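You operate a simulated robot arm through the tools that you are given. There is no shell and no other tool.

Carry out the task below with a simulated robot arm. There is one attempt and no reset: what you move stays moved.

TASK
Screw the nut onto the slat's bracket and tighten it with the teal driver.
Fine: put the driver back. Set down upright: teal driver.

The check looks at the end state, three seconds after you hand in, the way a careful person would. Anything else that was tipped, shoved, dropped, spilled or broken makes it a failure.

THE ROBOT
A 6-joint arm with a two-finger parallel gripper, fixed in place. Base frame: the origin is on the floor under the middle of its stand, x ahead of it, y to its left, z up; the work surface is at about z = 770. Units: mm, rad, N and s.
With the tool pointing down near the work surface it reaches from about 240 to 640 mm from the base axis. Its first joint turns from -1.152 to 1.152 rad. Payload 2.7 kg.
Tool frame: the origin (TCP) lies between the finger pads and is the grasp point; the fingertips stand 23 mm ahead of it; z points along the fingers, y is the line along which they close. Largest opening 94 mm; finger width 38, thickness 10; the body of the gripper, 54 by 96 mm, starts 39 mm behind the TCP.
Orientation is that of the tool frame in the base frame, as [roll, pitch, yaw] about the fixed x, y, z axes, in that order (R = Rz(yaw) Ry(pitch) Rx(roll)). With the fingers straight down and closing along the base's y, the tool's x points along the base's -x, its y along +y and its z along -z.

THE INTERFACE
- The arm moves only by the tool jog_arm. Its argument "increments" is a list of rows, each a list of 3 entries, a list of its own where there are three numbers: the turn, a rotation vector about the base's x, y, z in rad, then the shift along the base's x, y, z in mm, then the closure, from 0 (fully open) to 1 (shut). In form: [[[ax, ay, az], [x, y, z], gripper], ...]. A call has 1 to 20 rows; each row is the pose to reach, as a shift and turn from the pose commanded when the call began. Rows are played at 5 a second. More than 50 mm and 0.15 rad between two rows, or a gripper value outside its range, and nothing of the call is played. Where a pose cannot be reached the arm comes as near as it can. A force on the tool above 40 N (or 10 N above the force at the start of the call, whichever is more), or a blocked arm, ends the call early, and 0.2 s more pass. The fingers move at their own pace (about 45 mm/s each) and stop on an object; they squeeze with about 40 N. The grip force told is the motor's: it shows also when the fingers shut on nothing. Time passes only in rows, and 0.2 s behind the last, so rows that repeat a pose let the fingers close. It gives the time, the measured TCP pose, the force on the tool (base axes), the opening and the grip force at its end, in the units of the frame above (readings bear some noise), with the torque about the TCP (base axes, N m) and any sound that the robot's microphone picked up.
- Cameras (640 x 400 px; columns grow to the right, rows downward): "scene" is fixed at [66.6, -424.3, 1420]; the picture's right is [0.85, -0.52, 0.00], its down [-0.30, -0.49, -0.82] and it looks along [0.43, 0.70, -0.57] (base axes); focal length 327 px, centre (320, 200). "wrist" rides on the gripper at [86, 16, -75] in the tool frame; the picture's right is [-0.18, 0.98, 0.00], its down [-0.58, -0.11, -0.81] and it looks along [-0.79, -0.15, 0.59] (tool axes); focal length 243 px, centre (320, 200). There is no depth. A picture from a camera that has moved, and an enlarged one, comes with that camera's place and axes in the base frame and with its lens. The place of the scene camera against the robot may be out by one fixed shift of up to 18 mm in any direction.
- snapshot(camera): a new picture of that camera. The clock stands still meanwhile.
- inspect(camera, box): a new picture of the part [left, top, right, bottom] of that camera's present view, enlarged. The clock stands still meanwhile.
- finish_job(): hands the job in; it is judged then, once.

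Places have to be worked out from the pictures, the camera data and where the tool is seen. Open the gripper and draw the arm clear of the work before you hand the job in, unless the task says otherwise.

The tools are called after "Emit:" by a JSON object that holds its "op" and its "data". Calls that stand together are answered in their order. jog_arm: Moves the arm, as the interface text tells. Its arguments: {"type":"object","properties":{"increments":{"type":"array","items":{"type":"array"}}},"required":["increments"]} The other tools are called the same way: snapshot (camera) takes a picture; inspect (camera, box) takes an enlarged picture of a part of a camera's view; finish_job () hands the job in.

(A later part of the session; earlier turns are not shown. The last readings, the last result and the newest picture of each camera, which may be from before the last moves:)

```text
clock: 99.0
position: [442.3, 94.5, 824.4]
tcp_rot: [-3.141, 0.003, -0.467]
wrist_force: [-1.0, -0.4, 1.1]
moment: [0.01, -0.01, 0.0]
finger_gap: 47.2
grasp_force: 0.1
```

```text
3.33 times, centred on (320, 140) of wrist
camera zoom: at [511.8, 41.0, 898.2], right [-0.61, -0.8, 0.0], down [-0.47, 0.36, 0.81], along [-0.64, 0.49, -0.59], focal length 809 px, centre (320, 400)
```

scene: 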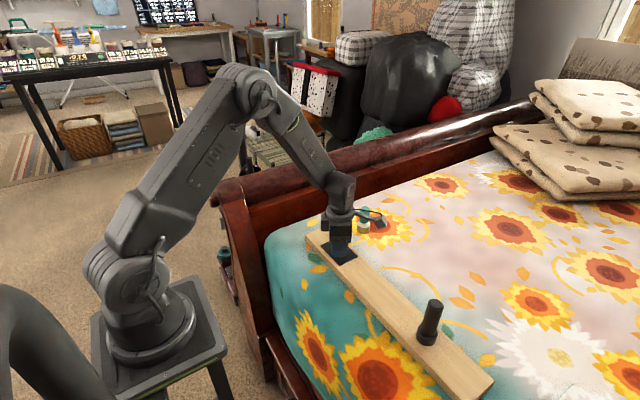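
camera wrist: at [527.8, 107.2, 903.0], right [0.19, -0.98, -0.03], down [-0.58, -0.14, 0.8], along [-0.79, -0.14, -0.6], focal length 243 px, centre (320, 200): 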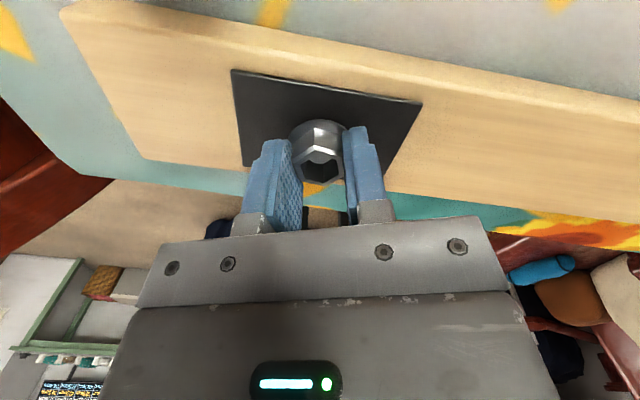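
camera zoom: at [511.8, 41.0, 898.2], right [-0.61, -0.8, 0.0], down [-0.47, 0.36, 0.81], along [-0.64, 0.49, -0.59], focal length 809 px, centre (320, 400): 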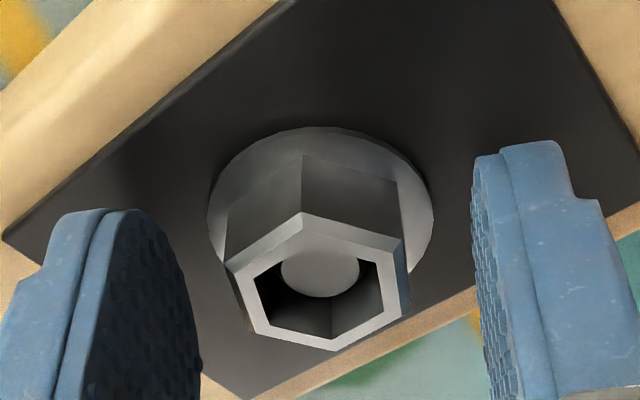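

Stud top is about 5 mm below the nut's top, so I estimate roughly 1.5–4 mm left before the flange seats. I do this stroke in shorter chunks and watch the moment about z.

Emit:
{"op": "jog_arm", "data": {"increments": [[[0, 0, 0], [0, 0, -0.5], 0.5], [[0, 0, 0], [0, 0, -0.5], 1], [[0, 0, 0], [0, 0, -0.5], 1], [[0, 0, 0], [0, 0, -0.7], 1], [[0, 0, -0.14], [0, 0, -0.9], 1], [[0, 0, -0.28], [0, 0, -1.0], 1], [[0, 0, -0.42], [0, 0, -1.05], 1], [[0, 0, -0.56], [0, 0, -1.09], 1], [[0, 0, -0.7], [0, 0, -1.14], 1], [[0, 0, -0.84], [0, 0, -1.18], 1], [[0, 0, -0.98], [0, 0, -1.23], 1], [[0, 0, -1.12], [0, 0, -1.27], 1], [[0, 0, -1.26], [0, 0, -1.32], 1], [[0, 0, -1.4], [0, 0, -1.36], 1]]}}

```text
clock: 102.0
position: [442.2, 95.0, 821.3]
tcp_rot: [-3.14, 0.002, -1.869]
wrist_force: [-0.2, -2.6, 11.3]
moment: [-0.06, 0.02, 0.0]
finger_gap: 24.6
grasp_force: 40.1
```

Moment stays at zero and 11 N axial, so it is still running freely. I turn another 1.4 rad.

Emit:
{"op": "jog_arm", "data": {"increments": [[[0, 0, -0.14], [0, 0, -0.05], 1], [[0, 0, -0.28], [0, 0, -0.1], 1], [[0, 0, -0.42], [0, 0, -0.14], 1], [[0, 0, -0.56], [0, 0, -0.19], 1], [[0, 0, -0.7], [0, 0, -0.23], 1], [[0, 0, -0.84], [0, 0, -0.28], 1], [[0, 0, -0.98], [0, 0, -0.32], 1], [[0, 0, -1.12], [0, 0, -0.37], 1], [[0, 0, -1.26], [0, 0, -0.41], 1], [[0, 0, -1.4], [0, 0, -0.46], 1]]}}

```text
clock: 104.2
position: [441.1, 94.7, 823.8]
tcp_rot: [-3.141, 0.002, 3.013]
wrist_force: [-0.3, 2.6, 10.1]
moment: [0.1, 0.0, 0.01]
finger_gap: 24.8
grasp_force: 40.0
```

Still free-running. Another 1.3 rad.

Emit:
{"op": "jog_arm", "data": {"increments": [[[0, 0, -0.13], [0, 0.1, -0.05], 1], [[0, 0, -0.26], [0, 0.1, -0.09], 1], [[0, 0, -0.39], [0, 0.1, -0.13], 1], [[0, 0, -0.52], [0, 0.1, -0.17], 1], [[0, 0, -0.65], [0, 0.1, -0.21], 1], [[0, 0, -0.78], [0, 0.1, -0.26], 1], [[0, 0, -0.91], [0, 0.1, -0.3], 1], [[0, 0, -1.04], [0, 0.1, -0.34], 1], [[0, 0, -1.17], [0, 0.1, -0.38], 1], [[0, 0, -1.3], [0, 0.1, -0.42], 1]]}}

Emit:
{"op": "inspect", "data": {"camera": "wrist", "box": [260, 80, 380, 200]}}

```text
clock: 106.4
position: [441.7, 94.9, 823.0]
tcp_rot: [3.139, 0.0, 1.715]
wrist_force: [1.6, 1.0, 16.7]
moment: [0.0, 0.01, 0.22]
finger_gap: 26.3
grasp_force: 40.1
```

```text
3.33 times, centred on (320, 140) of wrist
camera zoom: at [445.4, 182.6, 896.7], right [1.0, -0.04, 0.0], down [-0.03, -0.59, 0.81], along [-0.03, -0.81, -0.59], focal length 809 px, centre (320, 400)
```

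zoom: 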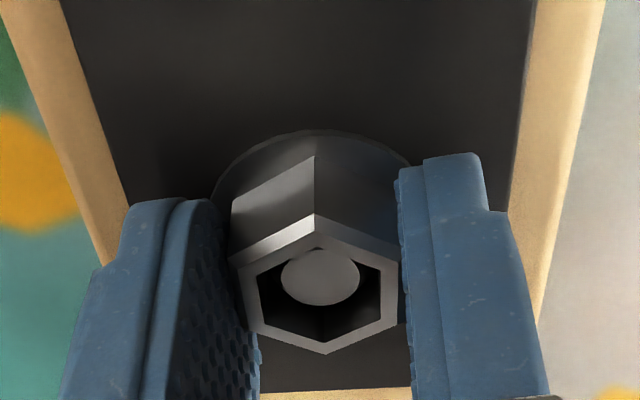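

The moment rose to 0.22 N·m and the gap to 26.3: the flange is seated and the fingers begin to ride over the flats. I ease back slightly, open, and lift clear to inspect.

Emit:
{"op": "jog_arm", "data": {"increments": [[[0, 0, 0.1], [0, 0, 0.3], 1], [[0, 0, 0.12], [0, 0, 0.6], 0.3], [[0, 0, 0.12], [0, 0, 0.8], 0.2], [[0, 0, 0.12], [0, 0, 0.8], 0.2], [[0, 0, 0.12], [0, 0, 12], 0.2], [[0, 0, 0.12], [0, 0, 30], 0.2], [[0, 0, 0.12], [0, 0, 55], 0.2], [[0, 0, 0.12], [0, 0, 80], 0.2], [[0, 0, 0.12], [0, 0, 100], 0.2], [[0, 0, 0.12], [0, 0, 100], 0.2]]}}

Emit:
{"op": "snapshot", "data": {"camera": "wrist"}}

Emit:
{"op": "snapshot", "data": {"camera": "scene"}}

Emit:
{"op": "inspect", "data": {"camera": "scene", "box": [310, 210, 370, 260]}}

```text
clock: 108.6
position: [442.5, 94.4, 923.2]
tcp_rot: [-3.14, 0.001, 1.836]
wrist_force: [-0.2, 0.0, -0.1]
moment: [0.02, 0.0, -0.05]
finger_gap: 75.3
grasp_force: 0.1
```

```text
taken
camera wrist: at [434.7, 182.3, 996.0], right [1.0, 0.08, 0.0], down [0.05, -0.59, 0.81], along [0.06, -0.8, -0.59], focal length 243 px, centre (320, 200)
```

wrist: 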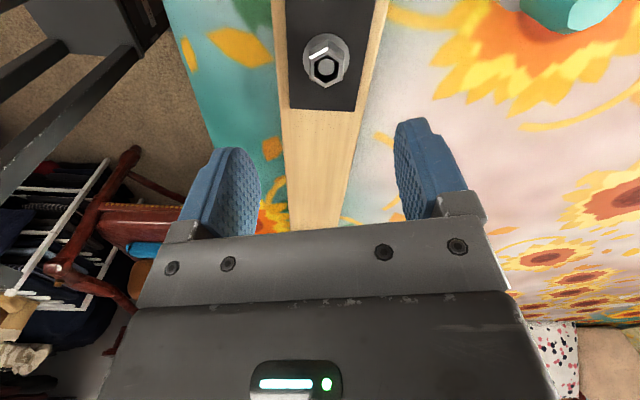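

```text
taken
```

scene: 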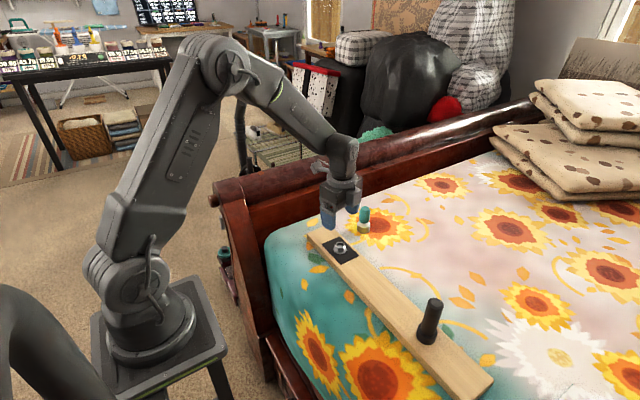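

```text
8.00 times, centred on (340, 235) of scene
camera zoom: at [66.6, -424.3, 1420.0], right [0.85, -0.52, 0.0], down [-0.3, -0.49, -0.82], along [0.43, 0.7, -0.57], focal length 2615 px, centre (160, -80)
```

zoom: 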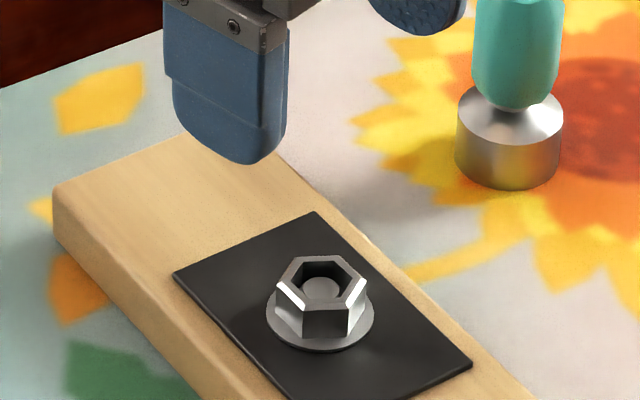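

The nut is seated flat on the plate with the stud inside. The slat's picture position shifted a few pixels, so I compare the whole slat and the driver against the start.

Emit:
{"op": "inspect", "data": {"camera": "scene", "box": [290, 190, 490, 400]}}

Emit:
{"op": "inspect", "data": {"camera": "wrist", "box": [270, 10, 390, 110]}}

Emit:
{"op": "inspect", "data": {"camera": "scene", "box": [300, 190, 420, 280]}}

```text
1.90 times, centred on (390, 295) of scene
camera zoom: at [66.6, -424.3, 1420.0], right [0.85, -0.52, 0.0], down [-0.3, -0.49, -0.82], along [0.43, 0.7, -0.57], focal length 623 px, centre (187, 19)
```

zoom: 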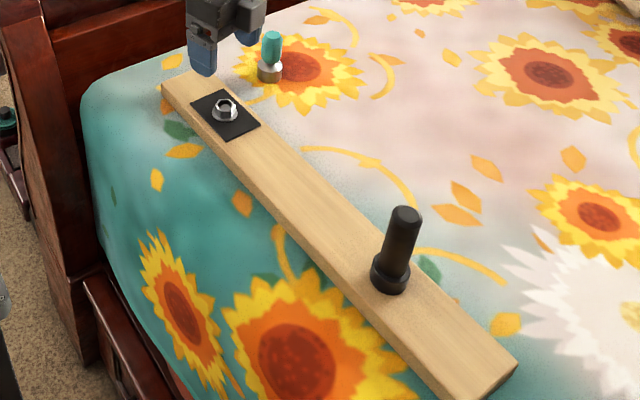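

```text
4.00 times, centred on (330, 60) of wrist
camera zoom: at [434.7, 182.3, 996.0], right [1.0, 0.08, 0.0], down [0.05, -0.59, 0.81], along [0.06, -0.8, -0.59], focal length 970 px, centre (280, 760)
```

zoom: 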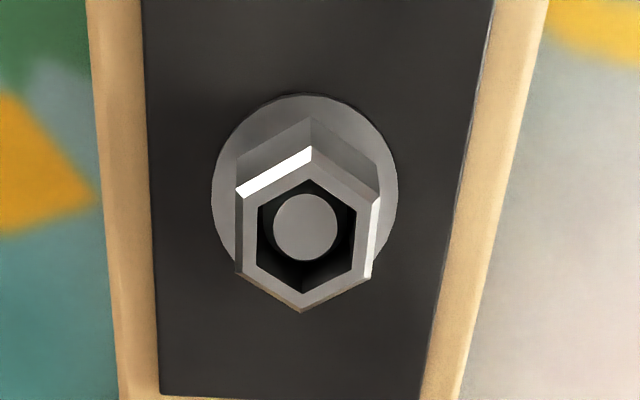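

```text
4.44 times, centred on (360, 235) of scene
camera zoom: at [66.6, -424.3, 1420.0], right [0.85, -0.52, 0.0], down [-0.3, -0.49, -0.82], along [0.43, 0.7, -0.57], focal length 1453 px, centre (142, 44)
```

zoom: 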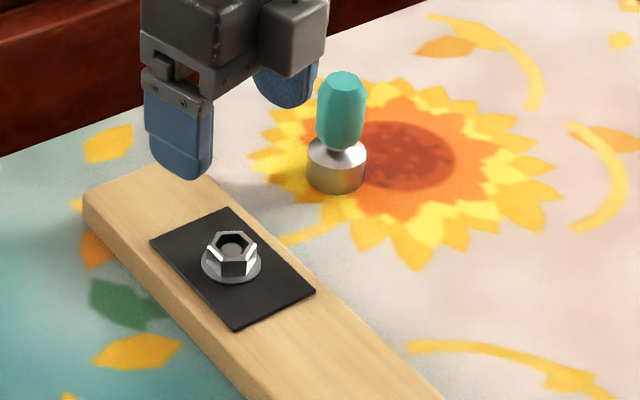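

The nut is down flat; the slat is displaced roughly 20 mm mostly in -y, which I will undo at the end. Now I go to the driver: fly over to a hover near (552, 150) at yaw π for a close look.

Emit:
{"op": "jog_arm", "data": {"increments": [[[0, 0, 0.13], [5, 3, 10], 0], [[0, 0, 0.26], [20, 10, 15], 0], [[0, 0, 0.39], [35, 18, 15], 0], [[0, 0, 0.52], [50, 26, 15], 0], [[0, 0, 0.65], [65, 34, 15], 0], [[0, 0, 0.78], [80, 42, 15], 0], [[0, 0, 0.91], [95, 49, 15], 0], [[0, 0, 1.04], [105, 54, 15], 0], [[0, 0, 1.17], [110, 56, 15], 0], [[0, 0, 1.305], [110, 56, 15], 0], [[0, 0, 1.305], [110, 56, 15], 0]]}}

Emit:
{"op": "snapshot", "data": {"camera": "wrist"}}

Emit:
{"op": "inspect", "data": {"camera": "wrist", "box": [260, 0, 380, 140]}}

```text
clock: 111.0
position: [551.5, 150.8, 937.0]
tcp_rot: [-3.141, 0.001, -3.138]
wrist_force: [-0.8, -0.3, -0.3]
moment: [-0.01, 0.05, 0.01]
finger_gap: 93.9
grasp_force: 0.0
```

```text
taken
camera wrist: at [465.2, 166.6, 1010.8], right [0.18, 0.98, 0.0], down [0.58, -0.11, 0.81], along [0.79, -0.15, -0.59], focal length 243 px, centre (320, 200)
```

wrist: 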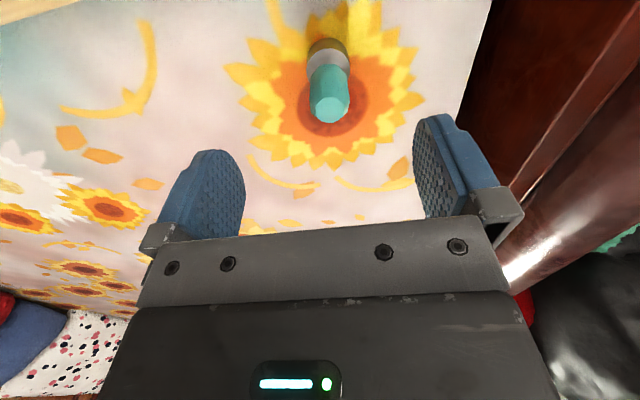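

```text
2.86 times, centred on (320, 70) of wrist
camera zoom: at [465.2, 166.6, 1010.8], right [0.18, 0.98, 0.0], down [0.58, -0.11, 0.81], along [0.79, -0.15, -0.59], focal length 693 px, centre (320, 571)
```

zoom: 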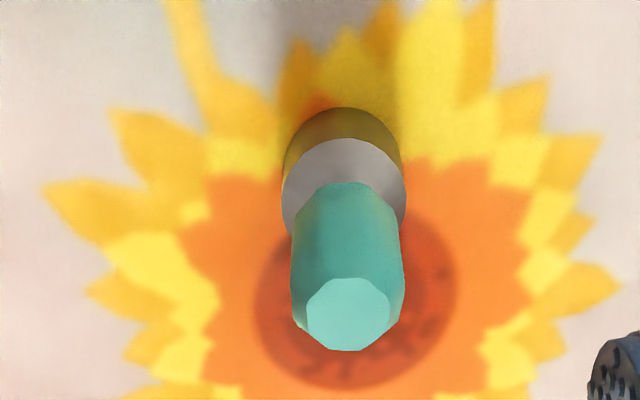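

The driver stands at about (566.7, 154.8), top near z 857, with handle flats turned about -0.17 rad. I align over it, then descend open around the handle to z ≈ 831.

Emit:
{"op": "jog_arm", "data": {"increments": [[[0, 0, -0.08], [8, 2, 0], 0], [[0, 0, -0.17], [15.3, 4.2, 0], 0], [[0, 0, -0.17], [15.3, 4.2, -15], 0], [[0, 0, -0.17], [15.3, 4.2, -35], 0], [[0, 0, -0.17], [15.3, 4.2, -55], 0], [[0, 0, -0.17], [15.3, 4.2, -60], 0], [[0, 0, -0.17], [15.3, 4.2, -60], 0]]}}

Emit:
{"op": "snapshot", "data": {"camera": "wrist"}}

Emit:
{"op": "inspect", "data": {"camera": "scene", "box": [310, 170, 420, 250]}}

```text
clock: 112.6
position: [567.4, 154.6, 877.3]
tcp_rot: [-3.141, 0.003, 2.971]
wrist_force: [-0.8, 0.0, -0.5]
moment: [0.01, 0.01, 0.01]
finger_gap: 93.9
grasp_force: 0.2
```

```text
taken
camera wrist: at [484.6, 186.0, 950.5], right [0.35, 0.94, 0.0], down [0.55, -0.21, 0.81], along [0.76, -0.28, -0.59], focal length 243 px, centre (320, 200)
```

wrist: 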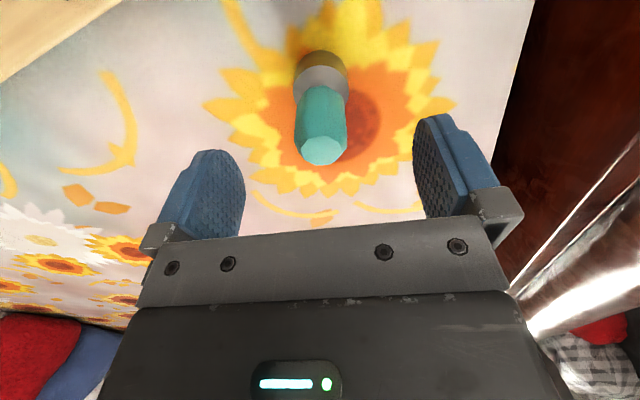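

```text
5.00 times, centred on (365, 210) of scene
camera zoom: at [66.6, -424.3, 1420.0], right [0.85, -0.52, 0.0], down [-0.3, -0.49, -0.82], along [0.43, 0.7, -0.57], focal length 1635 px, centre (95, 150)
```

zoom: 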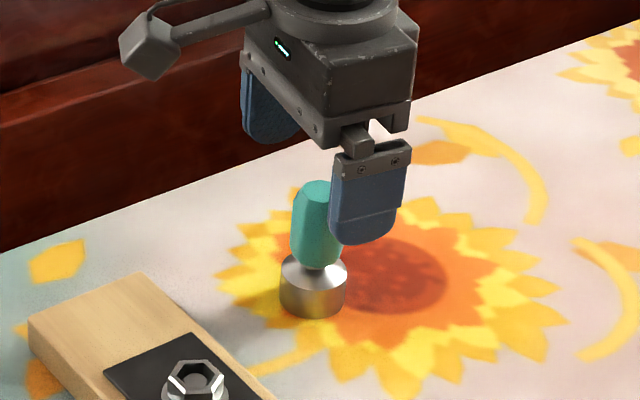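

Handle is between the fingers. I enlarge to check centring and flat alignment before lowering the rest.

Emit:
{"op": "inspect", "data": {"camera": "wrist", "box": [260, 40, 380, 180]}}

```text
2.86 times, centred on (320, 110) of wrist
camera zoom: at [484.6, 186.0, 950.5], right [0.35, 0.94, 0.0], down [0.55, -0.21, 0.81], along [0.76, -0.28, -0.59], focal length 693 px, centre (320, 457)
```

zoom: 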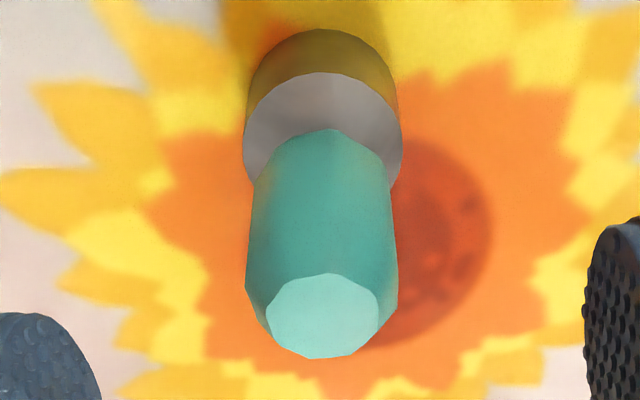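

Centring is within a millimetre. I trim the last bit and descend to z ≈ 830 around the handle, then close.

Emit:
{"op": "jog_arm", "data": {"increments": [[[0, 0, -0.03], [-0.8, 0.1, -8], 0], [[0, 0, -0.03], [-0.8, 0.1, -20], 0], [[0, 0, -0.03], [-0.8, 0.1, -32], 0], [[0, 0, -0.03], [-0.8, 0.1, -42], 0], [[0, 0, -0.03], [-0.8, 0.1, -47], 0], [[0, 0, -0.03], [-0.8, 0.1, -47], 0], [[0, 0, -0.03], [-0.8, 0.1, -47], 0.4], [[0, 0, -0.03], [-0.8, 0.1, -47], 0.6], [[0, 0, -0.03], [-0.8, 0.1, -47], 0.7], [[0, 0, -0.03], [-0.8, 0.1, -47], 1], [[0, 0, -0.03], [-0.8, 0.1, -47], 1], [[0, 0, -0.03], [-0.8, 0.1, -47], 1], [[0, 0, -0.03], [-0.8, 0.1, -47], 1]]}}

Emit:
{"op": "snapshot", "data": {"camera": "wrist"}}

Emit:
{"op": "inspect", "data": {"camera": "scene", "box": [310, 170, 420, 250]}}

```text
clock: 115.4
position: [566.0, 155.5, 830.7]
tcp_rot: [-3.141, 0.001, 2.94]
wrist_force: [-1.1, -0.4, -0.6]
moment: [0.01, 0.03, 0.01]
finger_gap: 30.4
grasp_force: 39.6
```

```text
taken
camera wrist: at [484.6, 188.2, 904.0], right [0.38, 0.93, 0.0], down [0.55, -0.22, 0.81], along [0.75, -0.3, -0.59], focal length 243 px, centre (320, 200)
```

wrist: 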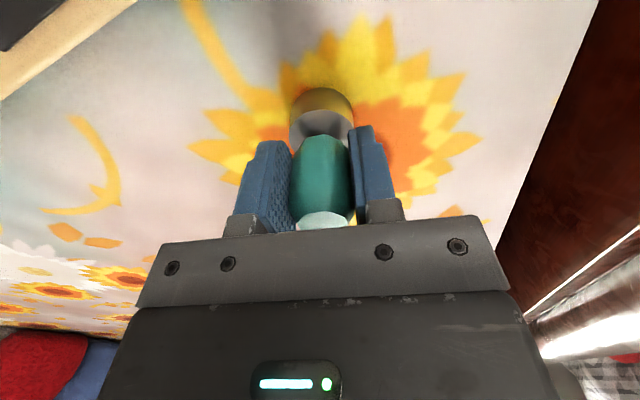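

```text
5.00 times, centred on (365, 210) of scene
camera zoom: at [66.6, -424.3, 1420.0], right [0.85, -0.52, 0.0], down [-0.3, -0.49, -0.82], along [0.43, 0.7, -0.57], focal length 1635 px, centre (95, 150)
```

zoom: 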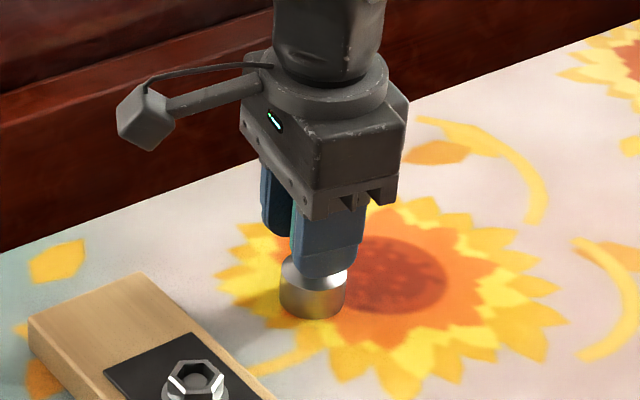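

Handle gripped at 30.4 mm. I note this pose (566.0, 155.3, 830.7, yaw 2.94) for putting the driver back, and lift gently.

Emit:
{"op": "jog_arm", "data": {"increments": [[[0, 0, 0], [0, 0, 2], 1], [[0, 0, 0], [0, 0, 4], 1], [[0, 0, 0], [0, 0, 8], 1], [[0, 0, 0], [0, 0, 14], 1], [[0, 0, 0], [0, 0, 24], 1], [[0, 0, 0], [0, 0, 36], 1], [[0, 0, 0], [0, 0, 48], 1], [[0, 0, 0], [0, 0, 60], 1], [[0, 0, 0], [0, 0, 70], 1], [[0, 0, 0], [0, 0, 70], 1]]}}

Emit:
{"op": "snapshot", "data": {"camera": "wrist"}}

Emit:
{"op": "inspect", "data": {"camera": "scene", "box": [310, 150, 420, 250]}}

```text
clock: 117.6
position: [567.6, 154.9, 901.6]
tcp_rot: [-3.139, 0.001, 2.94]
wrist_force: [0.0, 0.0, -0.3]
moment: [0.0, 0.0, 0.01]
finger_gap: 29.9
grasp_force: 40.3
```

```text
taken
camera wrist: at [484.7, 188.0, 974.9], right [0.38, 0.93, 0.0], down [0.55, -0.22, 0.81], along [0.75, -0.3, -0.59], focal length 243 px, centre (320, 200)
```

wrist: 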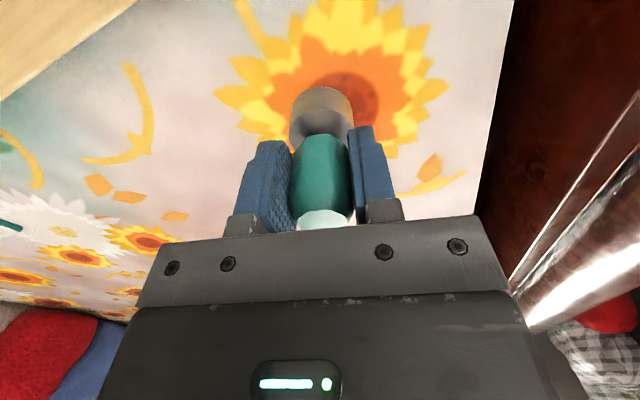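

```text
4.00 times, centred on (365, 200) of scene
camera zoom: at [66.6, -424.3, 1420.0], right [0.85, -0.52, 0.0], down [-0.3, -0.49, -0.82], along [0.43, 0.7, -0.57], focal length 1308 px, centre (140, 200)
```

zoom: 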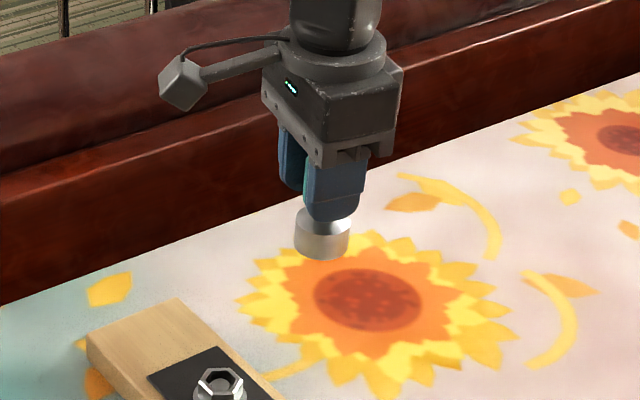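

The driver hangs straight in the grip. I check the socket's position in the tool frame, then carry it toward the nut at about (446, 97).

Emit:
{"op": "inspect", "data": {"camera": "wrist", "box": [260, 70, 380, 190]}}

Emit:
{"op": "jog_arm", "data": {"increments": [[[0, 0, 0], [-6, -3, 0], 1], [[0, 0, 0], [-18, -9, 0], 1], [[0, 0, 0], [-34, -17, 0], 1], [[0, 0, 0], [-52, -25, 0], 1], [[0, 0, 0], [-70, -34, 0], 1], [[0, 0, 0], [-88, -42, 0], 1], [[0, 0, 0], [-104, -50, 0], 1], [[0, 0, 0], [-115, -55, 0], 1], [[0, 0, 0], [-120, -58, 0], 1], [[0, 0, 0], [-120, -58, 0], 1], [[0, 0, 0], [-120, -58, 0], 1]]}}

Emit:
{"op": "snapshot", "data": {"camera": "wrist"}}

Emit:
{"op": "inspect", "data": {"camera": "scene", "box": [300, 190, 380, 260]}}

```text
3.33 times, centred on (320, 130) of wrist
camera zoom: at [484.7, 188.0, 974.9], right [0.38, 0.93, 0.0], down [0.55, -0.22, 0.81], along [0.75, -0.3, -0.59], focal length 809 px, centre (320, 433)
```

zoom: 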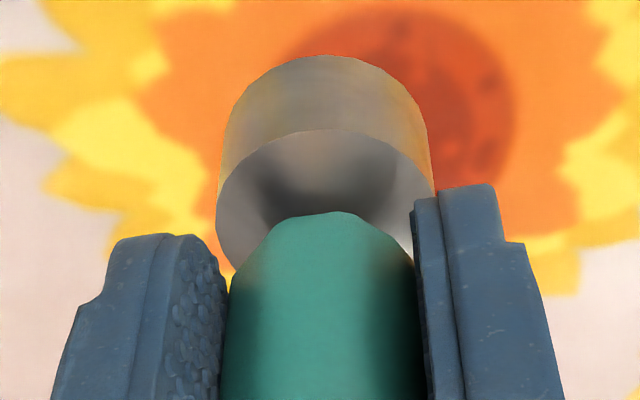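

```text
clock: 120.0
position: [446.4, 98.1, 899.7]
tcp_rot: [3.141, 0.002, 2.94]
wrist_force: [-0.7, -0.6, -0.4]
moment: [0.02, -0.01, 0.0]
finger_gap: 30.0
grasp_force: 39.9
```

```text
taken
camera wrist: at [364.6, 130.1, 973.6], right [0.38, 0.93, 0.0], down [0.55, -0.22, 0.81], along [0.75, -0.3, -0.59], focal length 243 px, centre (320, 200)
```

wrist: 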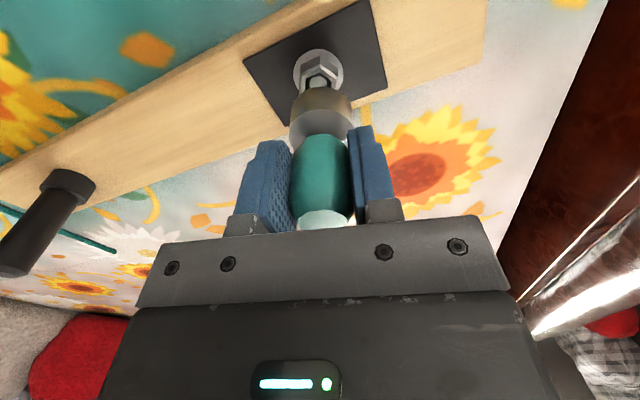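

```text
5.71 times, centred on (340, 225) of scene
camera zoom: at [66.6, -424.3, 1420.0], right [0.85, -0.52, 0.0], down [-0.3, -0.49, -0.82], along [0.43, 0.7, -0.57], focal length 1868 px, centre (206, 57)
```

zoom: 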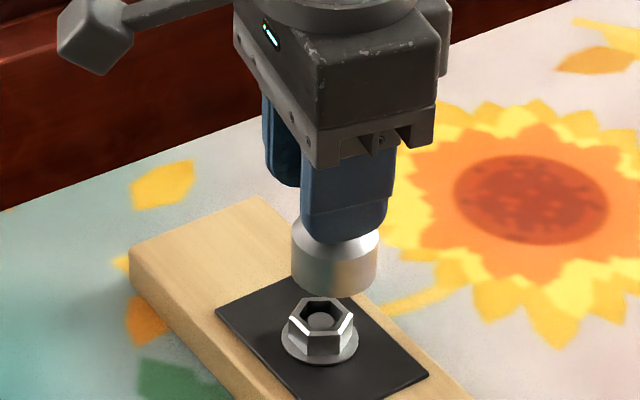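

The scene view shows the nut about 6 mm to the left of the socket axis. I enlarge the wrist view for the other direction.

Emit:
{"op": "inspect", "data": {"camera": "wrist", "box": [260, 30, 380, 150]}}

Emit:
{"op": "inspect", "data": {"camera": "scene", "box": [315, 215, 365, 255]}}

```text
3.33 times, centred on (320, 90) of wrist
camera zoom: at [364.6, 130.1, 973.6], right [0.38, 0.93, 0.0], down [0.55, -0.22, 0.81], along [0.75, -0.3, -0.59], focal length 809 px, centre (320, 567)
```

zoom: 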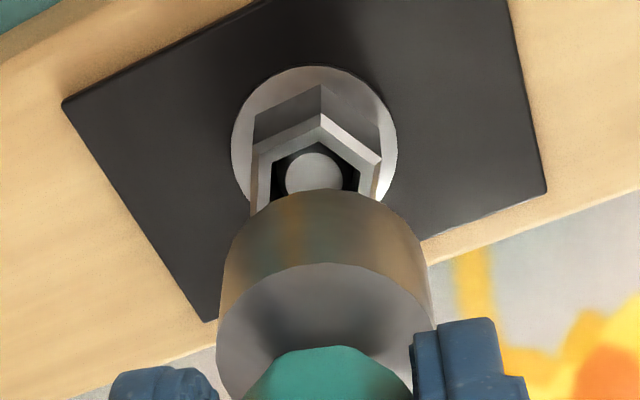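

```text
10.00 times, centred on (340, 235) of scene
camera zoom: at [66.6, -424.3, 1420.0], right [0.85, -0.52, 0.0], down [-0.3, -0.49, -0.82], along [0.43, 0.7, -0.57], focal length 3269 px, centre (120, -150)
```

zoom: 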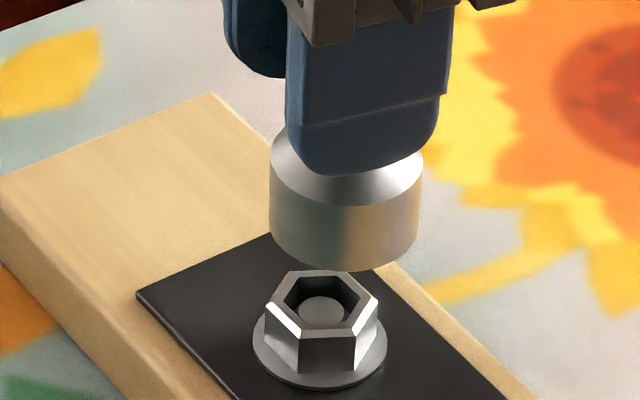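

Solving both views: the socket must move (-6.2, -0.15) mm; the driver's axis sits about 6 mm ahead of the TCP in the grip. I shift and lower to just above the nut.

Emit:
{"op": "jog_arm", "data": {"increments": [[[0, 0, 0], [-3, 0, 0], 1], [[0, 0, 0], [-6.2, -0.15, 0], 1], [[0, 0, 0], [-6.2, -0.15, -6], 1], [[0, 0, 0], [-6.2, -0.15, -12], 1], [[0, 0, 0], [-6.2, -0.15, -18], 1], [[0, 0, 0], [-6.2, -0.15, -18], 1], [[0, 0, 0], [-6.2, -0.15, -18], 1]]}}

Emit:
{"op": "inspect", "data": {"camera": "wrist", "box": [260, 30, 380, 150]}}

Emit:
{"op": "inspect", "data": {"camera": "scene", "box": [315, 215, 365, 255]}}

```text
clock: 121.6
position: [439.6, 97.2, 882.0]
tcp_rot: [3.141, 0.002, 2.942]
wrist_force: [-0.1, 0.2, -0.4]
moment: [-0.02, 0.0, 0.01]
finger_gap: 29.9
grasp_force: 39.8
```

```text
3.33 times, centred on (320, 90) of wrist
camera zoom: at [358.4, 130.0, 955.7], right [0.38, 0.93, 0.0], down [0.55, -0.22, 0.81], along [0.75, -0.3, -0.59], focal length 809 px, centre (320, 567)
```

zoom: 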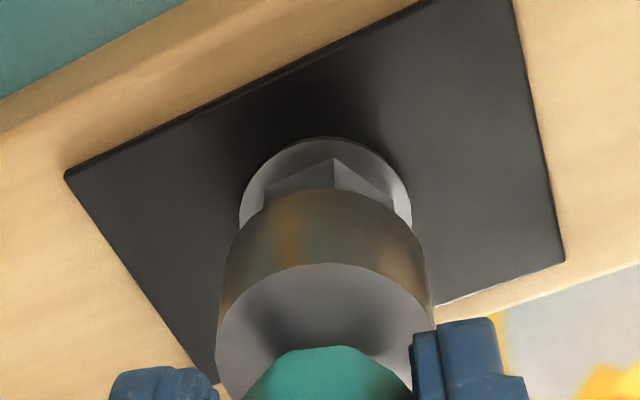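

```text
10.00 times, centred on (340, 235) of scene
camera zoom: at [66.6, -424.3, 1420.0], right [0.85, -0.52, 0.0], down [-0.3, -0.49, -0.82], along [0.43, 0.7, -0.57], focal length 3269 px, centre (120, -150)
```

zoom: 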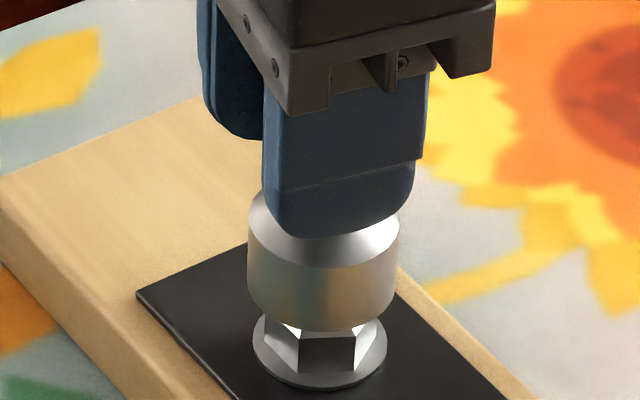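

Socket and nut now line up within about 0.2 mm in both views. I lower slowly until contact.

Emit:
{"op": "jog_arm", "data": {"increments": [[[0, 0, 0], [0, 0, -2], 1], [[0, 0, 0], [0, 0, -4], 1], [[0, 0, 0], [0, 0, -6], 1], [[0, 0, 0], [0, 0, -7], 1], [[0, 0, 0], [0, 0, -8], 1], [[0, 0, 0], [0, 0, -8], 1]]}}

Emit:
{"op": "inspect", "data": {"camera": "scene", "box": [315, 215, 365, 255]}}

```text
clock: 123.0
position: [440.2, 96.2, 874.0]
tcp_rot: [-3.141, 0.002, 2.941]
wrist_force: [0.0, -0.6, -1.1]
moment: [0.0, 0.02, -0.01]
finger_gap: 29.7
grasp_force: 40.3
```

```text
10.00 times, centred on (340, 235) of scene
camera zoom: at [66.6, -424.3, 1420.0], right [0.85, -0.52, 0.0], down [-0.3, -0.49, -0.82], along [0.43, 0.7, -0.57], focal length 3269 px, centre (120, -150)
```

zoom: 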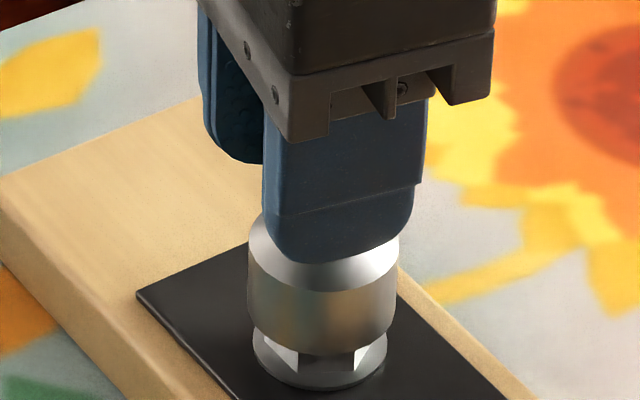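

No contact yet; the socket's lower edge is level with the nut's top. I continue 1 mm at a time.

Emit:
{"op": "jog_arm", "data": {"increments": [[[0, 0, 0], [0, 0, -1], 1], [[0, 0, 0], [0, 0, -2], 1], [[0, 0, 0], [0, 0, -3], 1], [[0, 0, 0], [0, 0, -3], 1]]}}

Emit:
{"op": "inspect", "data": {"camera": "scene", "box": [315, 215, 365, 255]}}

```text
clock: 124.0
position: [439.8, 96.2, 870.9]
tcp_rot: [3.141, 0.001, 2.941]
wrist_force: [0.8, 0.2, -0.8]
moment: [0.02, -0.01, 0.04]
finger_gap: 29.5
grasp_force: 39.9
```

```text
10.00 times, centred on (340, 235) of scene
camera zoom: at [66.6, -424.3, 1420.0], right [0.85, -0.52, 0.0], down [-0.3, -0.49, -0.82], along [0.43, 0.7, -0.57], focal length 3269 px, centre (120, -150)
```

zoom: 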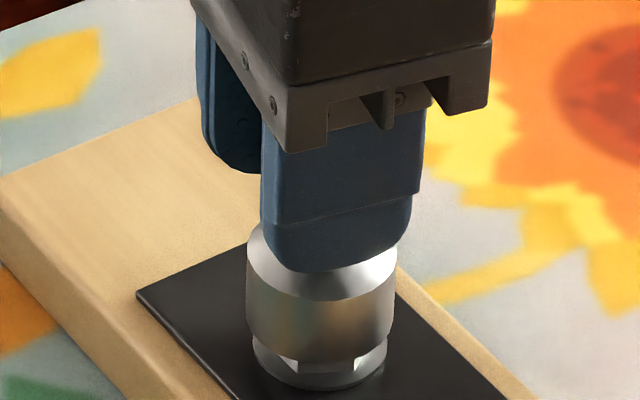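

By the rows, the socket rim is already about 5 mm below the nut's top without force, so it seems to be sliding over the hex. I keep lowering gently.

Emit:
{"op": "jog_arm", "data": {"increments": [[[0, 0, 0], [0, 0, -1], 1], [[0, 0, 0], [0, 0, -2], 1], [[0, 0, 0], [0, 0, -3], 1], [[0, 0, 0], [0, 0, -3], 1]]}}

Emit:
{"op": "inspect", "data": {"camera": "scene", "box": [315, 215, 365, 255]}}

```text
clock: 125.0
position: [440.2, 95.6, 869.1]
tcp_rot: [-3.14, 0.003, 2.943]
wrist_force: [-0.2, -0.7, -1.3]
moment: [-0.01, 0.01, -0.01]
finger_gap: 29.6
grasp_force: 39.4
```

```text
10.00 times, centred on (340, 235) of scene
camera zoom: at [66.6, -424.3, 1420.0], right [0.85, -0.52, 0.0], down [-0.3, -0.49, -0.82], along [0.43, 0.7, -0.57], focal length 3269 px, centre (120, -150)
```

zoom: 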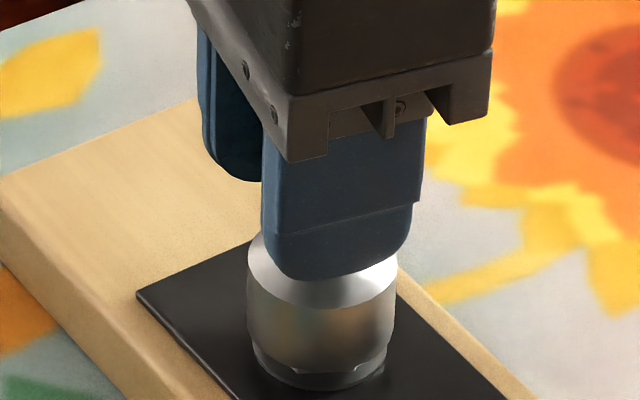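

Still free; the rim now nearly meets the flange. I continue to contact.

Emit:
{"op": "jog_arm", "data": {"increments": [[[0, 0, 0], [0, 0, -1], 1], [[0, 0, 0], [0, 0, -2], 1], [[0, 0, 0], [0, 0, -3], 1], [[0, 0, 0], [0, 0, -3], 1]]}}

Emit:
{"op": "inspect", "data": {"camera": "scene", "box": [315, 215, 365, 255]}}

Emit:
{"op": "inspect", "data": {"camera": "wrist", "box": [260, 30, 380, 150]}}

```text
clock: 126.0
position: [440.6, 96.5, 865.9]
tcp_rot: [3.141, 0.001, 2.941]
wrist_force: [0.9, 0.8, -0.9]
moment: [0.0, 0.03, -0.01]
finger_gap: 29.4
grasp_force: 40.3
```

```text
10.00 times, centred on (340, 235) of scene
camera zoom: at [66.6, -424.3, 1420.0], right [0.85, -0.52, 0.0], down [-0.3, -0.49, -0.82], along [0.43, 0.7, -0.57], focal length 3269 px, centre (120, -150)
```

zoom: 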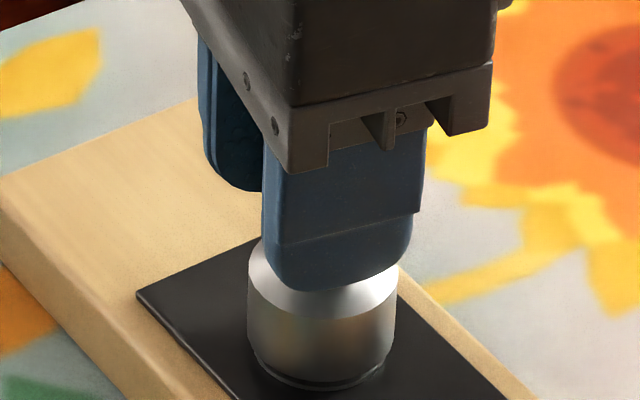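

```text
3.33 times, centred on (320, 90) of wrist
camera zoom: at [358.4, 129.4, 938.7], right [0.38, 0.93, 0.0], down [0.55, -0.22, 0.81], along [0.75, -0.3, -0.59], focal length 809 px, centre (320, 567)
```

zoom: 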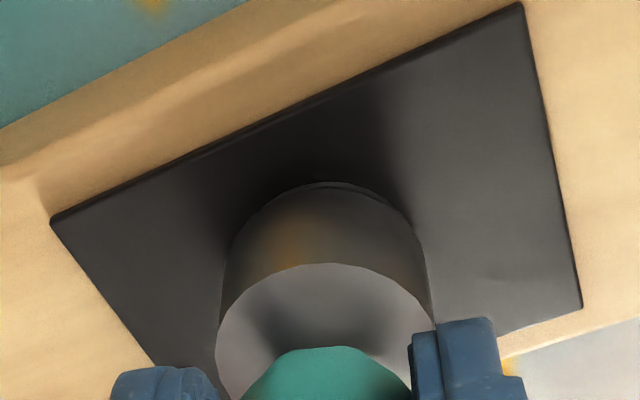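

The socket has swallowed the nut down to the flange with no force, so the hexes match. I lower the last bit to touch, then I will release and regrip the handle centred.

Emit:
{"op": "jog_arm", "data": {"increments": [[[0, 0, 0], [0, 0, -0.7], 1], [[0, 0, 0], [0, 0, -1.4], 1], [[0, 0, 0], [0, 0, -2], 1], [[0, 0, 0], [0, 0, -2], 1]]}}

```text
clock: 127.0
position: [439.5, 96.0, 864.1]
tcp_rot: [3.14, 0.0, 2.941]
wrist_force: [0.2, -0.1, -1.6]
moment: [-0.03, 0.02, 0.01]
finger_gap: 29.6
grasp_force: 39.4
```

Still no contact at 864.1. A little further down.

Emit:
{"op": "jog_arm", "data": {"increments": [[[0, 0, 0], [0, 0, -0.7], 1], [[0, 0, 0], [0, 0, -1.4], 1], [[0, 0, 0], [0, 0, -2], 1], [[0, 0, 0], [0, 0, -2], 1]]}}

Emit:
{"op": "inspect", "data": {"camera": "scene", "box": [315, 215, 365, 255]}}

```text
clock: 128.0
position: [440.2, 95.9, 860.7]
tcp_rot: [-3.141, 0.003, 2.941]
wrist_force: [-0.9, -0.5, -0.1]
moment: [-0.04, -0.01, 0.0]
finger_gap: 29.5
grasp_force: 40.2
```

```text
10.00 times, centred on (340, 235) of scene
camera zoom: at [66.6, -424.3, 1420.0], right [0.85, -0.52, 0.0], down [-0.3, -0.49, -0.82], along [0.43, 0.7, -0.57], focal length 3269 px, centre (120, -150)
```

zoom: 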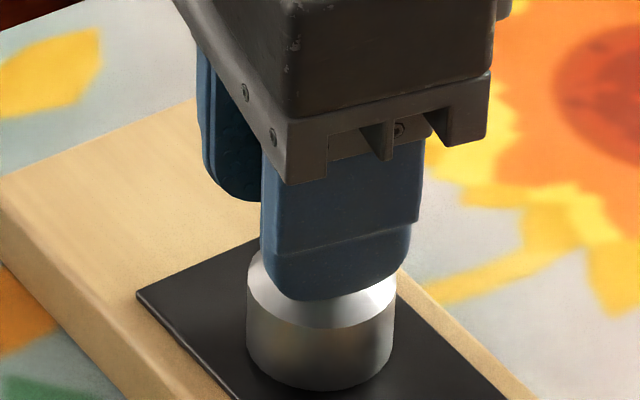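

The rim is now about 1 mm above the plate, covering the flange as well. I continue down slightly to find what stops it.

Emit:
{"op": "jog_arm", "data": {"increments": [[[0, 0, 0], [0, 0, -0.5], 1], [[0, 0, 0], [0, 0, -1], 1], [[0, 0, 0], [0, 0, -1.5], 1], [[0, 0, 0], [0, 0, -1.5], 1]]}}

Emit:
{"op": "inspect", "data": {"camera": "wrist", "box": [260, 30, 380, 150]}}

Emit:
{"op": "inspect", "data": {"camera": "scene", "box": [315, 215, 365, 255]}}

```text
clock: 129.0
position: [439.3, 98.0, 861.7]
tcp_rot: [3.14, 0.004, 2.94]
wrist_force: [-4.4, -2.6, 21.6]
moment: [-0.18, 0.26, 0.0]
finger_gap: 29.4
grasp_force: 40.4
```

```text
3.33 times, centred on (320, 90) of wrist
camera zoom: at [358.3, 129.9, 934.5], right [0.38, 0.93, 0.0], down [0.55, -0.22, 0.81], along [0.75, -0.3, -0.59], focal length 809 px, centre (320, 567)
```

zoom: 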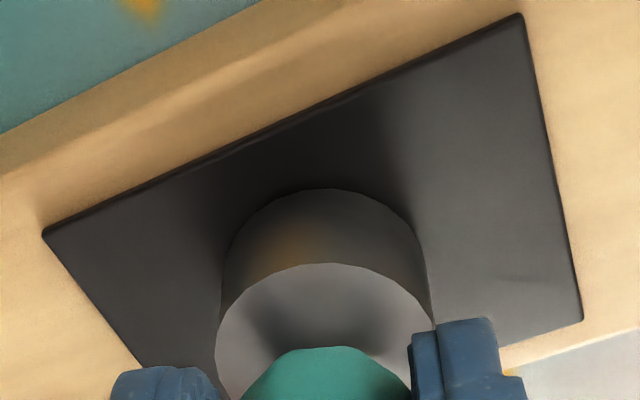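

```text
10.00 times, centred on (340, 235) of scene
camera zoom: at [66.2, -424.5, 1419.9], right [0.85, -0.52, 0.0], down [-0.3, -0.49, -0.82], along [0.43, 0.7, -0.57], focal length 3269 px, centre (120, -150)
```

zoom: 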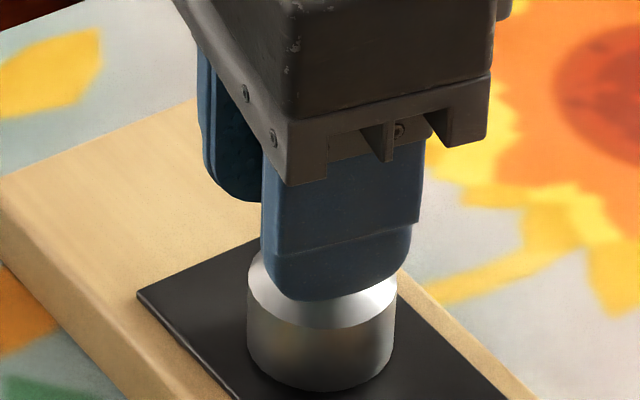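

Contact at 22 N: the driver is fully down over the nut. I unload, open, and shift the gripper ~6 mm so the handle sits on the tool axis before turning.

Emit:
{"op": "jog_arm", "data": {"increments": [[[0, 0, 0], [0, 0, 0.8], 1], [[0, 0, 0], [0, 0, 0.8], 0.5], [[0, 0, 0], [0, 0, 0.8], 0.4], [[0, 0, 0], [3, -0.6, 0.8], 0.4], [[0, 0, 0], [5.8, -1.1, 0.8], 0.4], [[0, 0, 0], [5.8, -1.1, 0.8], 0.4]]}}

Emit:
{"op": "snapshot", "data": {"camera": "wrist"}}

Emit:
{"op": "inspect", "data": {"camera": "wrist", "box": [250, 70, 390, 230]}}

Emit:
{"op": "inspect", "data": {"camera": "scene", "box": [300, 190, 380, 260]}}

```text
clock: 130.4
position: [444.9, 95.5, 861.2]
tcp_rot: [-3.141, 0.004, 2.942]
wrist_force: [0.5, 0.5, -0.1]
moment: [0.01, -0.01, 0.01]
finger_gap: 56.3
grasp_force: 0.1
```

```text
taken
camera wrist: at [364.1, 128.7, 934.2], right [0.38, 0.93, 0.0], down [0.55, -0.22, 0.81], along [0.75, -0.3, -0.59], focal length 243 px, centre (320, 200)
```

wrist: 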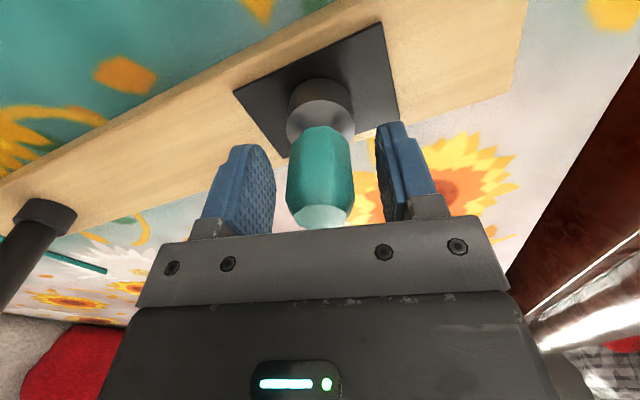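

```text
2.50 times, centred on (320, 150) of wrist
camera zoom: at [364.1, 128.7, 934.2], right [0.38, 0.93, 0.0], down [0.55, -0.22, 0.81], along [0.75, -0.3, -0.59], focal length 606 px, centre (320, 325)
```

zoom: 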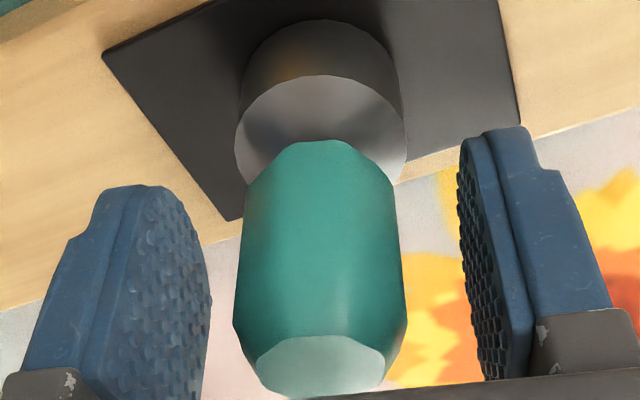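

```text
5.71 times, centred on (340, 225) of scene
camera zoom: at [66.6, -424.3, 1420.0], right [0.85, -0.52, 0.0], down [-0.3, -0.49, -0.82], along [0.43, 0.7, -0.57], focal length 1868 px, centre (206, 57)
```

zoom: 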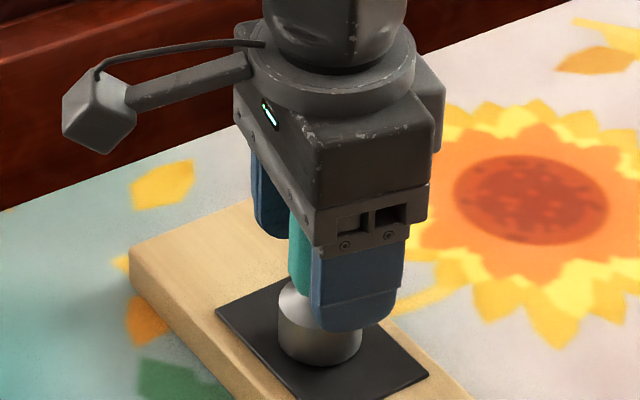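

The driver stands by itself on the nut, nearly centred in the fingers. I trim 1.2 mm, close, and try a first small clockwise turn while watching the moment.

Emit:
{"op": "jog_arm", "data": {"increments": [[[0, 0, 0], [1.2, -0.25, 0], 0.4], [[0, 0, 0], [1.2, -0.25, 0], 1], [[0, 0, 0], [1.2, -0.25, 0], 1], [[0, 0, 0], [1.2, -0.25, 0], 1], [[0, 0, 0], [1.2, -0.25, 0], 1], [[0, 0, 0], [1.2, -0.25, -0.3], 1], [[0, 0, 0], [1.2, -0.25, -0.3], 1]]}}

Emit:
{"op": "jog_arm", "data": {"increments": [[[0, 0, -0.05], [0, 0, 0], 1], [[0, 0, -0.1], [0, 0, 0], 1], [[0, 0, -0.15], [0, 0, 0], 1], [[0, 0, -0.2], [0, 0, 0], 1], [[0, 0, -0.2], [0, 0, 0], 1]]}}

```text
clock: 132.0
position: [447.4, 95.6, 860.1]
tcp_rot: [3.141, 0.002, 2.942]
wrist_force: [-1.3, -2.0, 7.3]
moment: [-0.05, 0.16, 0.01]
finger_gap: 29.5
grasp_force: 40.1
```

```text
clock: 133.2
position: [447.0, 95.9, 859.6]
tcp_rot: [-3.14, 0.0, 2.74]
wrist_force: [-0.2, 0.5, 6.2]
moment: [0.03, -0.04, 0.05]
finger_gap: 29.7
grasp_force: 39.7
```

Only 0.05 N·m so far, and 6 N axial. I keep turning clockwise in small steps.

Emit:
{"op": "jog_arm", "data": {"increments": [[[0, 0, -0.06], [0, 0, 0], 1], [[0, 0, -0.12], [0, 0, 0], 1], [[0, 0, -0.18], [0, 0, 0], 1], [[0, 0, -0.24], [0, 0, 0], 1], [[0, 0, -0.3], [0, 0, 0], 1], [[0, 0, -0.3], [0, 0, 0], 1]]}}

Emit:
{"op": "inspect", "data": {"camera": "scene", "box": [300, 190, 380, 260]}}

```text
clock: 134.6
position: [447.4, 94.0, 859.9]
tcp_rot: [-3.14, 0.002, 2.44]
wrist_force: [2.3, -5.7, 5.2]
moment: [-0.33, -0.15, 0.29]
finger_gap: 29.4
grasp_force: 40.3
```

```text
5.71 times, centred on (340, 225) of scene
camera zoom: at [66.6, -424.5, 1419.9], right [0.85, -0.52, 0.0], down [-0.3, -0.49, -0.82], along [0.43, 0.7, -0.57], focal length 1868 px, centre (206, 57)
```

zoom: 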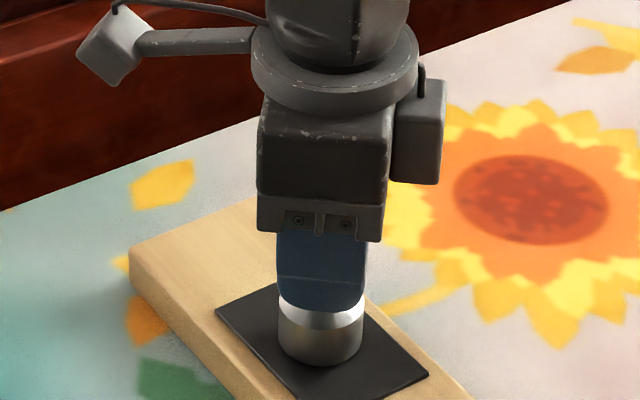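

The moment rises to 0.29 N·m, so the socket has taken up the hex. I go on tightening in small steps, watching that the slat does not turn.

Emit:
{"op": "jog_arm", "data": {"increments": [[[0, 0, -0.05], [0, 0, 0], 1], [[0, 0, -0.1], [0, 0, 0], 1], [[0, 0, -0.15], [0, 0, 0], 1], [[0, 0, -0.15], [0, 0, 0], 1]]}}

Emit:
{"op": "inspect", "data": {"camera": "scene", "box": [300, 190, 380, 260]}}

```text
clock: 135.6
position: [447.0, 95.6, 860.6]
tcp_rot: [3.141, 0.001, 2.289]
wrist_force: [2.3, -6.4, 4.1]
moment: [-0.34, -0.14, 0.4]
finger_gap: 29.5
grasp_force: 39.9
```

```text
5.71 times, centred on (340, 225) of scene
camera zoom: at [66.6, -424.5, 1419.9], right [0.85, -0.52, 0.0], down [-0.3, -0.49, -0.82], along [0.43, 0.7, -0.57], focal length 1868 px, centre (206, 57)
```

zoom: 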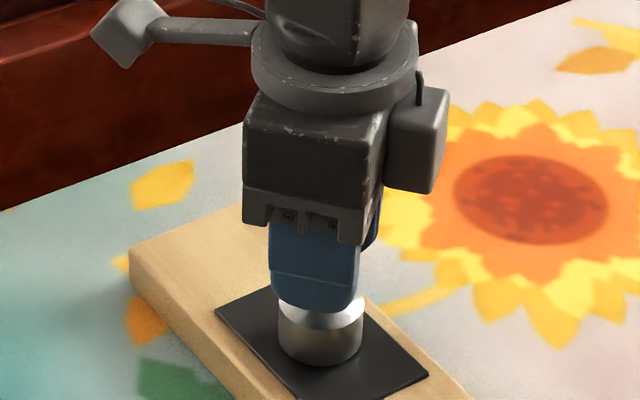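

0.40 N·m and the slat has not moved. I keep going.

Emit:
{"op": "jog_arm", "data": {"increments": [[[0, 0, -0.05], [0, 0, 0], 1], [[0, 0, -0.1], [0, 0, 0], 1], [[0, 0, -0.15], [0, 0, 0], 1], [[0, 0, -0.2], [0, 0, 0], 1], [[0, 0, -0.2], [0, 0, 0], 1]]}}

Emit:
{"op": "inspect", "data": {"camera": "scene", "box": [300, 190, 380, 260]}}

```text
clock: 136.8
position: [447.3, 95.3, 860.7]
tcp_rot: [-3.141, 0.001, 2.091]
wrist_force: [1.8, -7.3, 4.4]
moment: [-0.45, -0.08, 0.61]
finger_gap: 29.6
grasp_force: 39.7
```

```text
5.71 times, centred on (340, 225) of scene
camera zoom: at [66.5, -424.5, 1419.9], right [0.85, -0.52, 0.0], down [-0.3, -0.49, -0.82], along [0.43, 0.7, -0.57], focal length 1868 px, centre (206, 57)
```

zoom: 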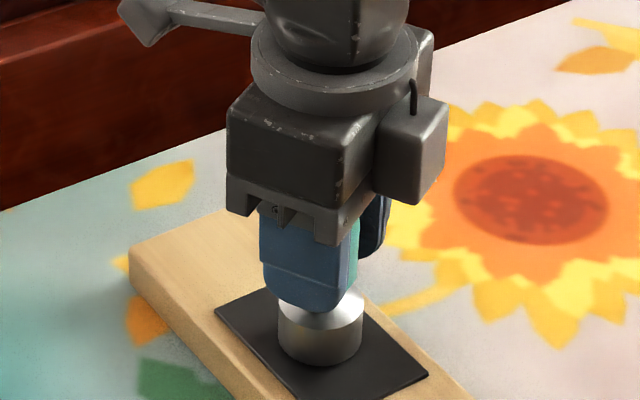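

0.61 N·m, slat still. I relieve the small side load (-0.3 in y) and continue.

Emit:
{"op": "jog_arm", "data": {"increments": [[[0, 0, -0.05], [0.1, -0.2, 0], 1], [[0, 0, -0.1], [0.1, -0.3, 0], 1], [[0, 0, -0.15], [0.1, -0.3, 0], 1], [[0, 0, -0.2], [0.1, -0.3, 0], 1], [[0, 0, -0.25], [0.1, -0.3, 0], 1], [[0, 0, -0.25], [0.1, -0.3, 0], 1]]}}

Emit:
{"op": "inspect", "data": {"camera": "scene", "box": [300, 190, 380, 260]}}

```text
clock: 138.2
position: [447.7, 95.4, 860.1]
tcp_rot: [3.141, 0.001, 1.839]
wrist_force: [-0.7, 0.0, -0.2]
moment: [-0.01, 0.14, 0.57]
finger_gap: 31.1
grasp_force: 39.8
```

```text
5.71 times, centred on (340, 225) of scene
camera zoom: at [66.6, -424.3, 1420.0], right [0.85, -0.52, 0.0], down [-0.3, -0.49, -0.82], along [0.43, 0.7, -0.57], focal length 1868 px, centre (206, 57)
```

zoom: 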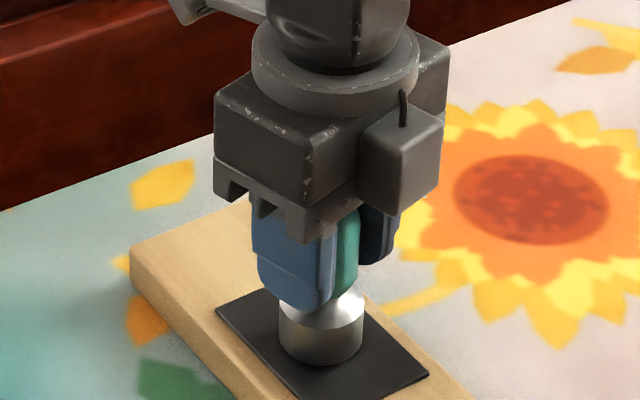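

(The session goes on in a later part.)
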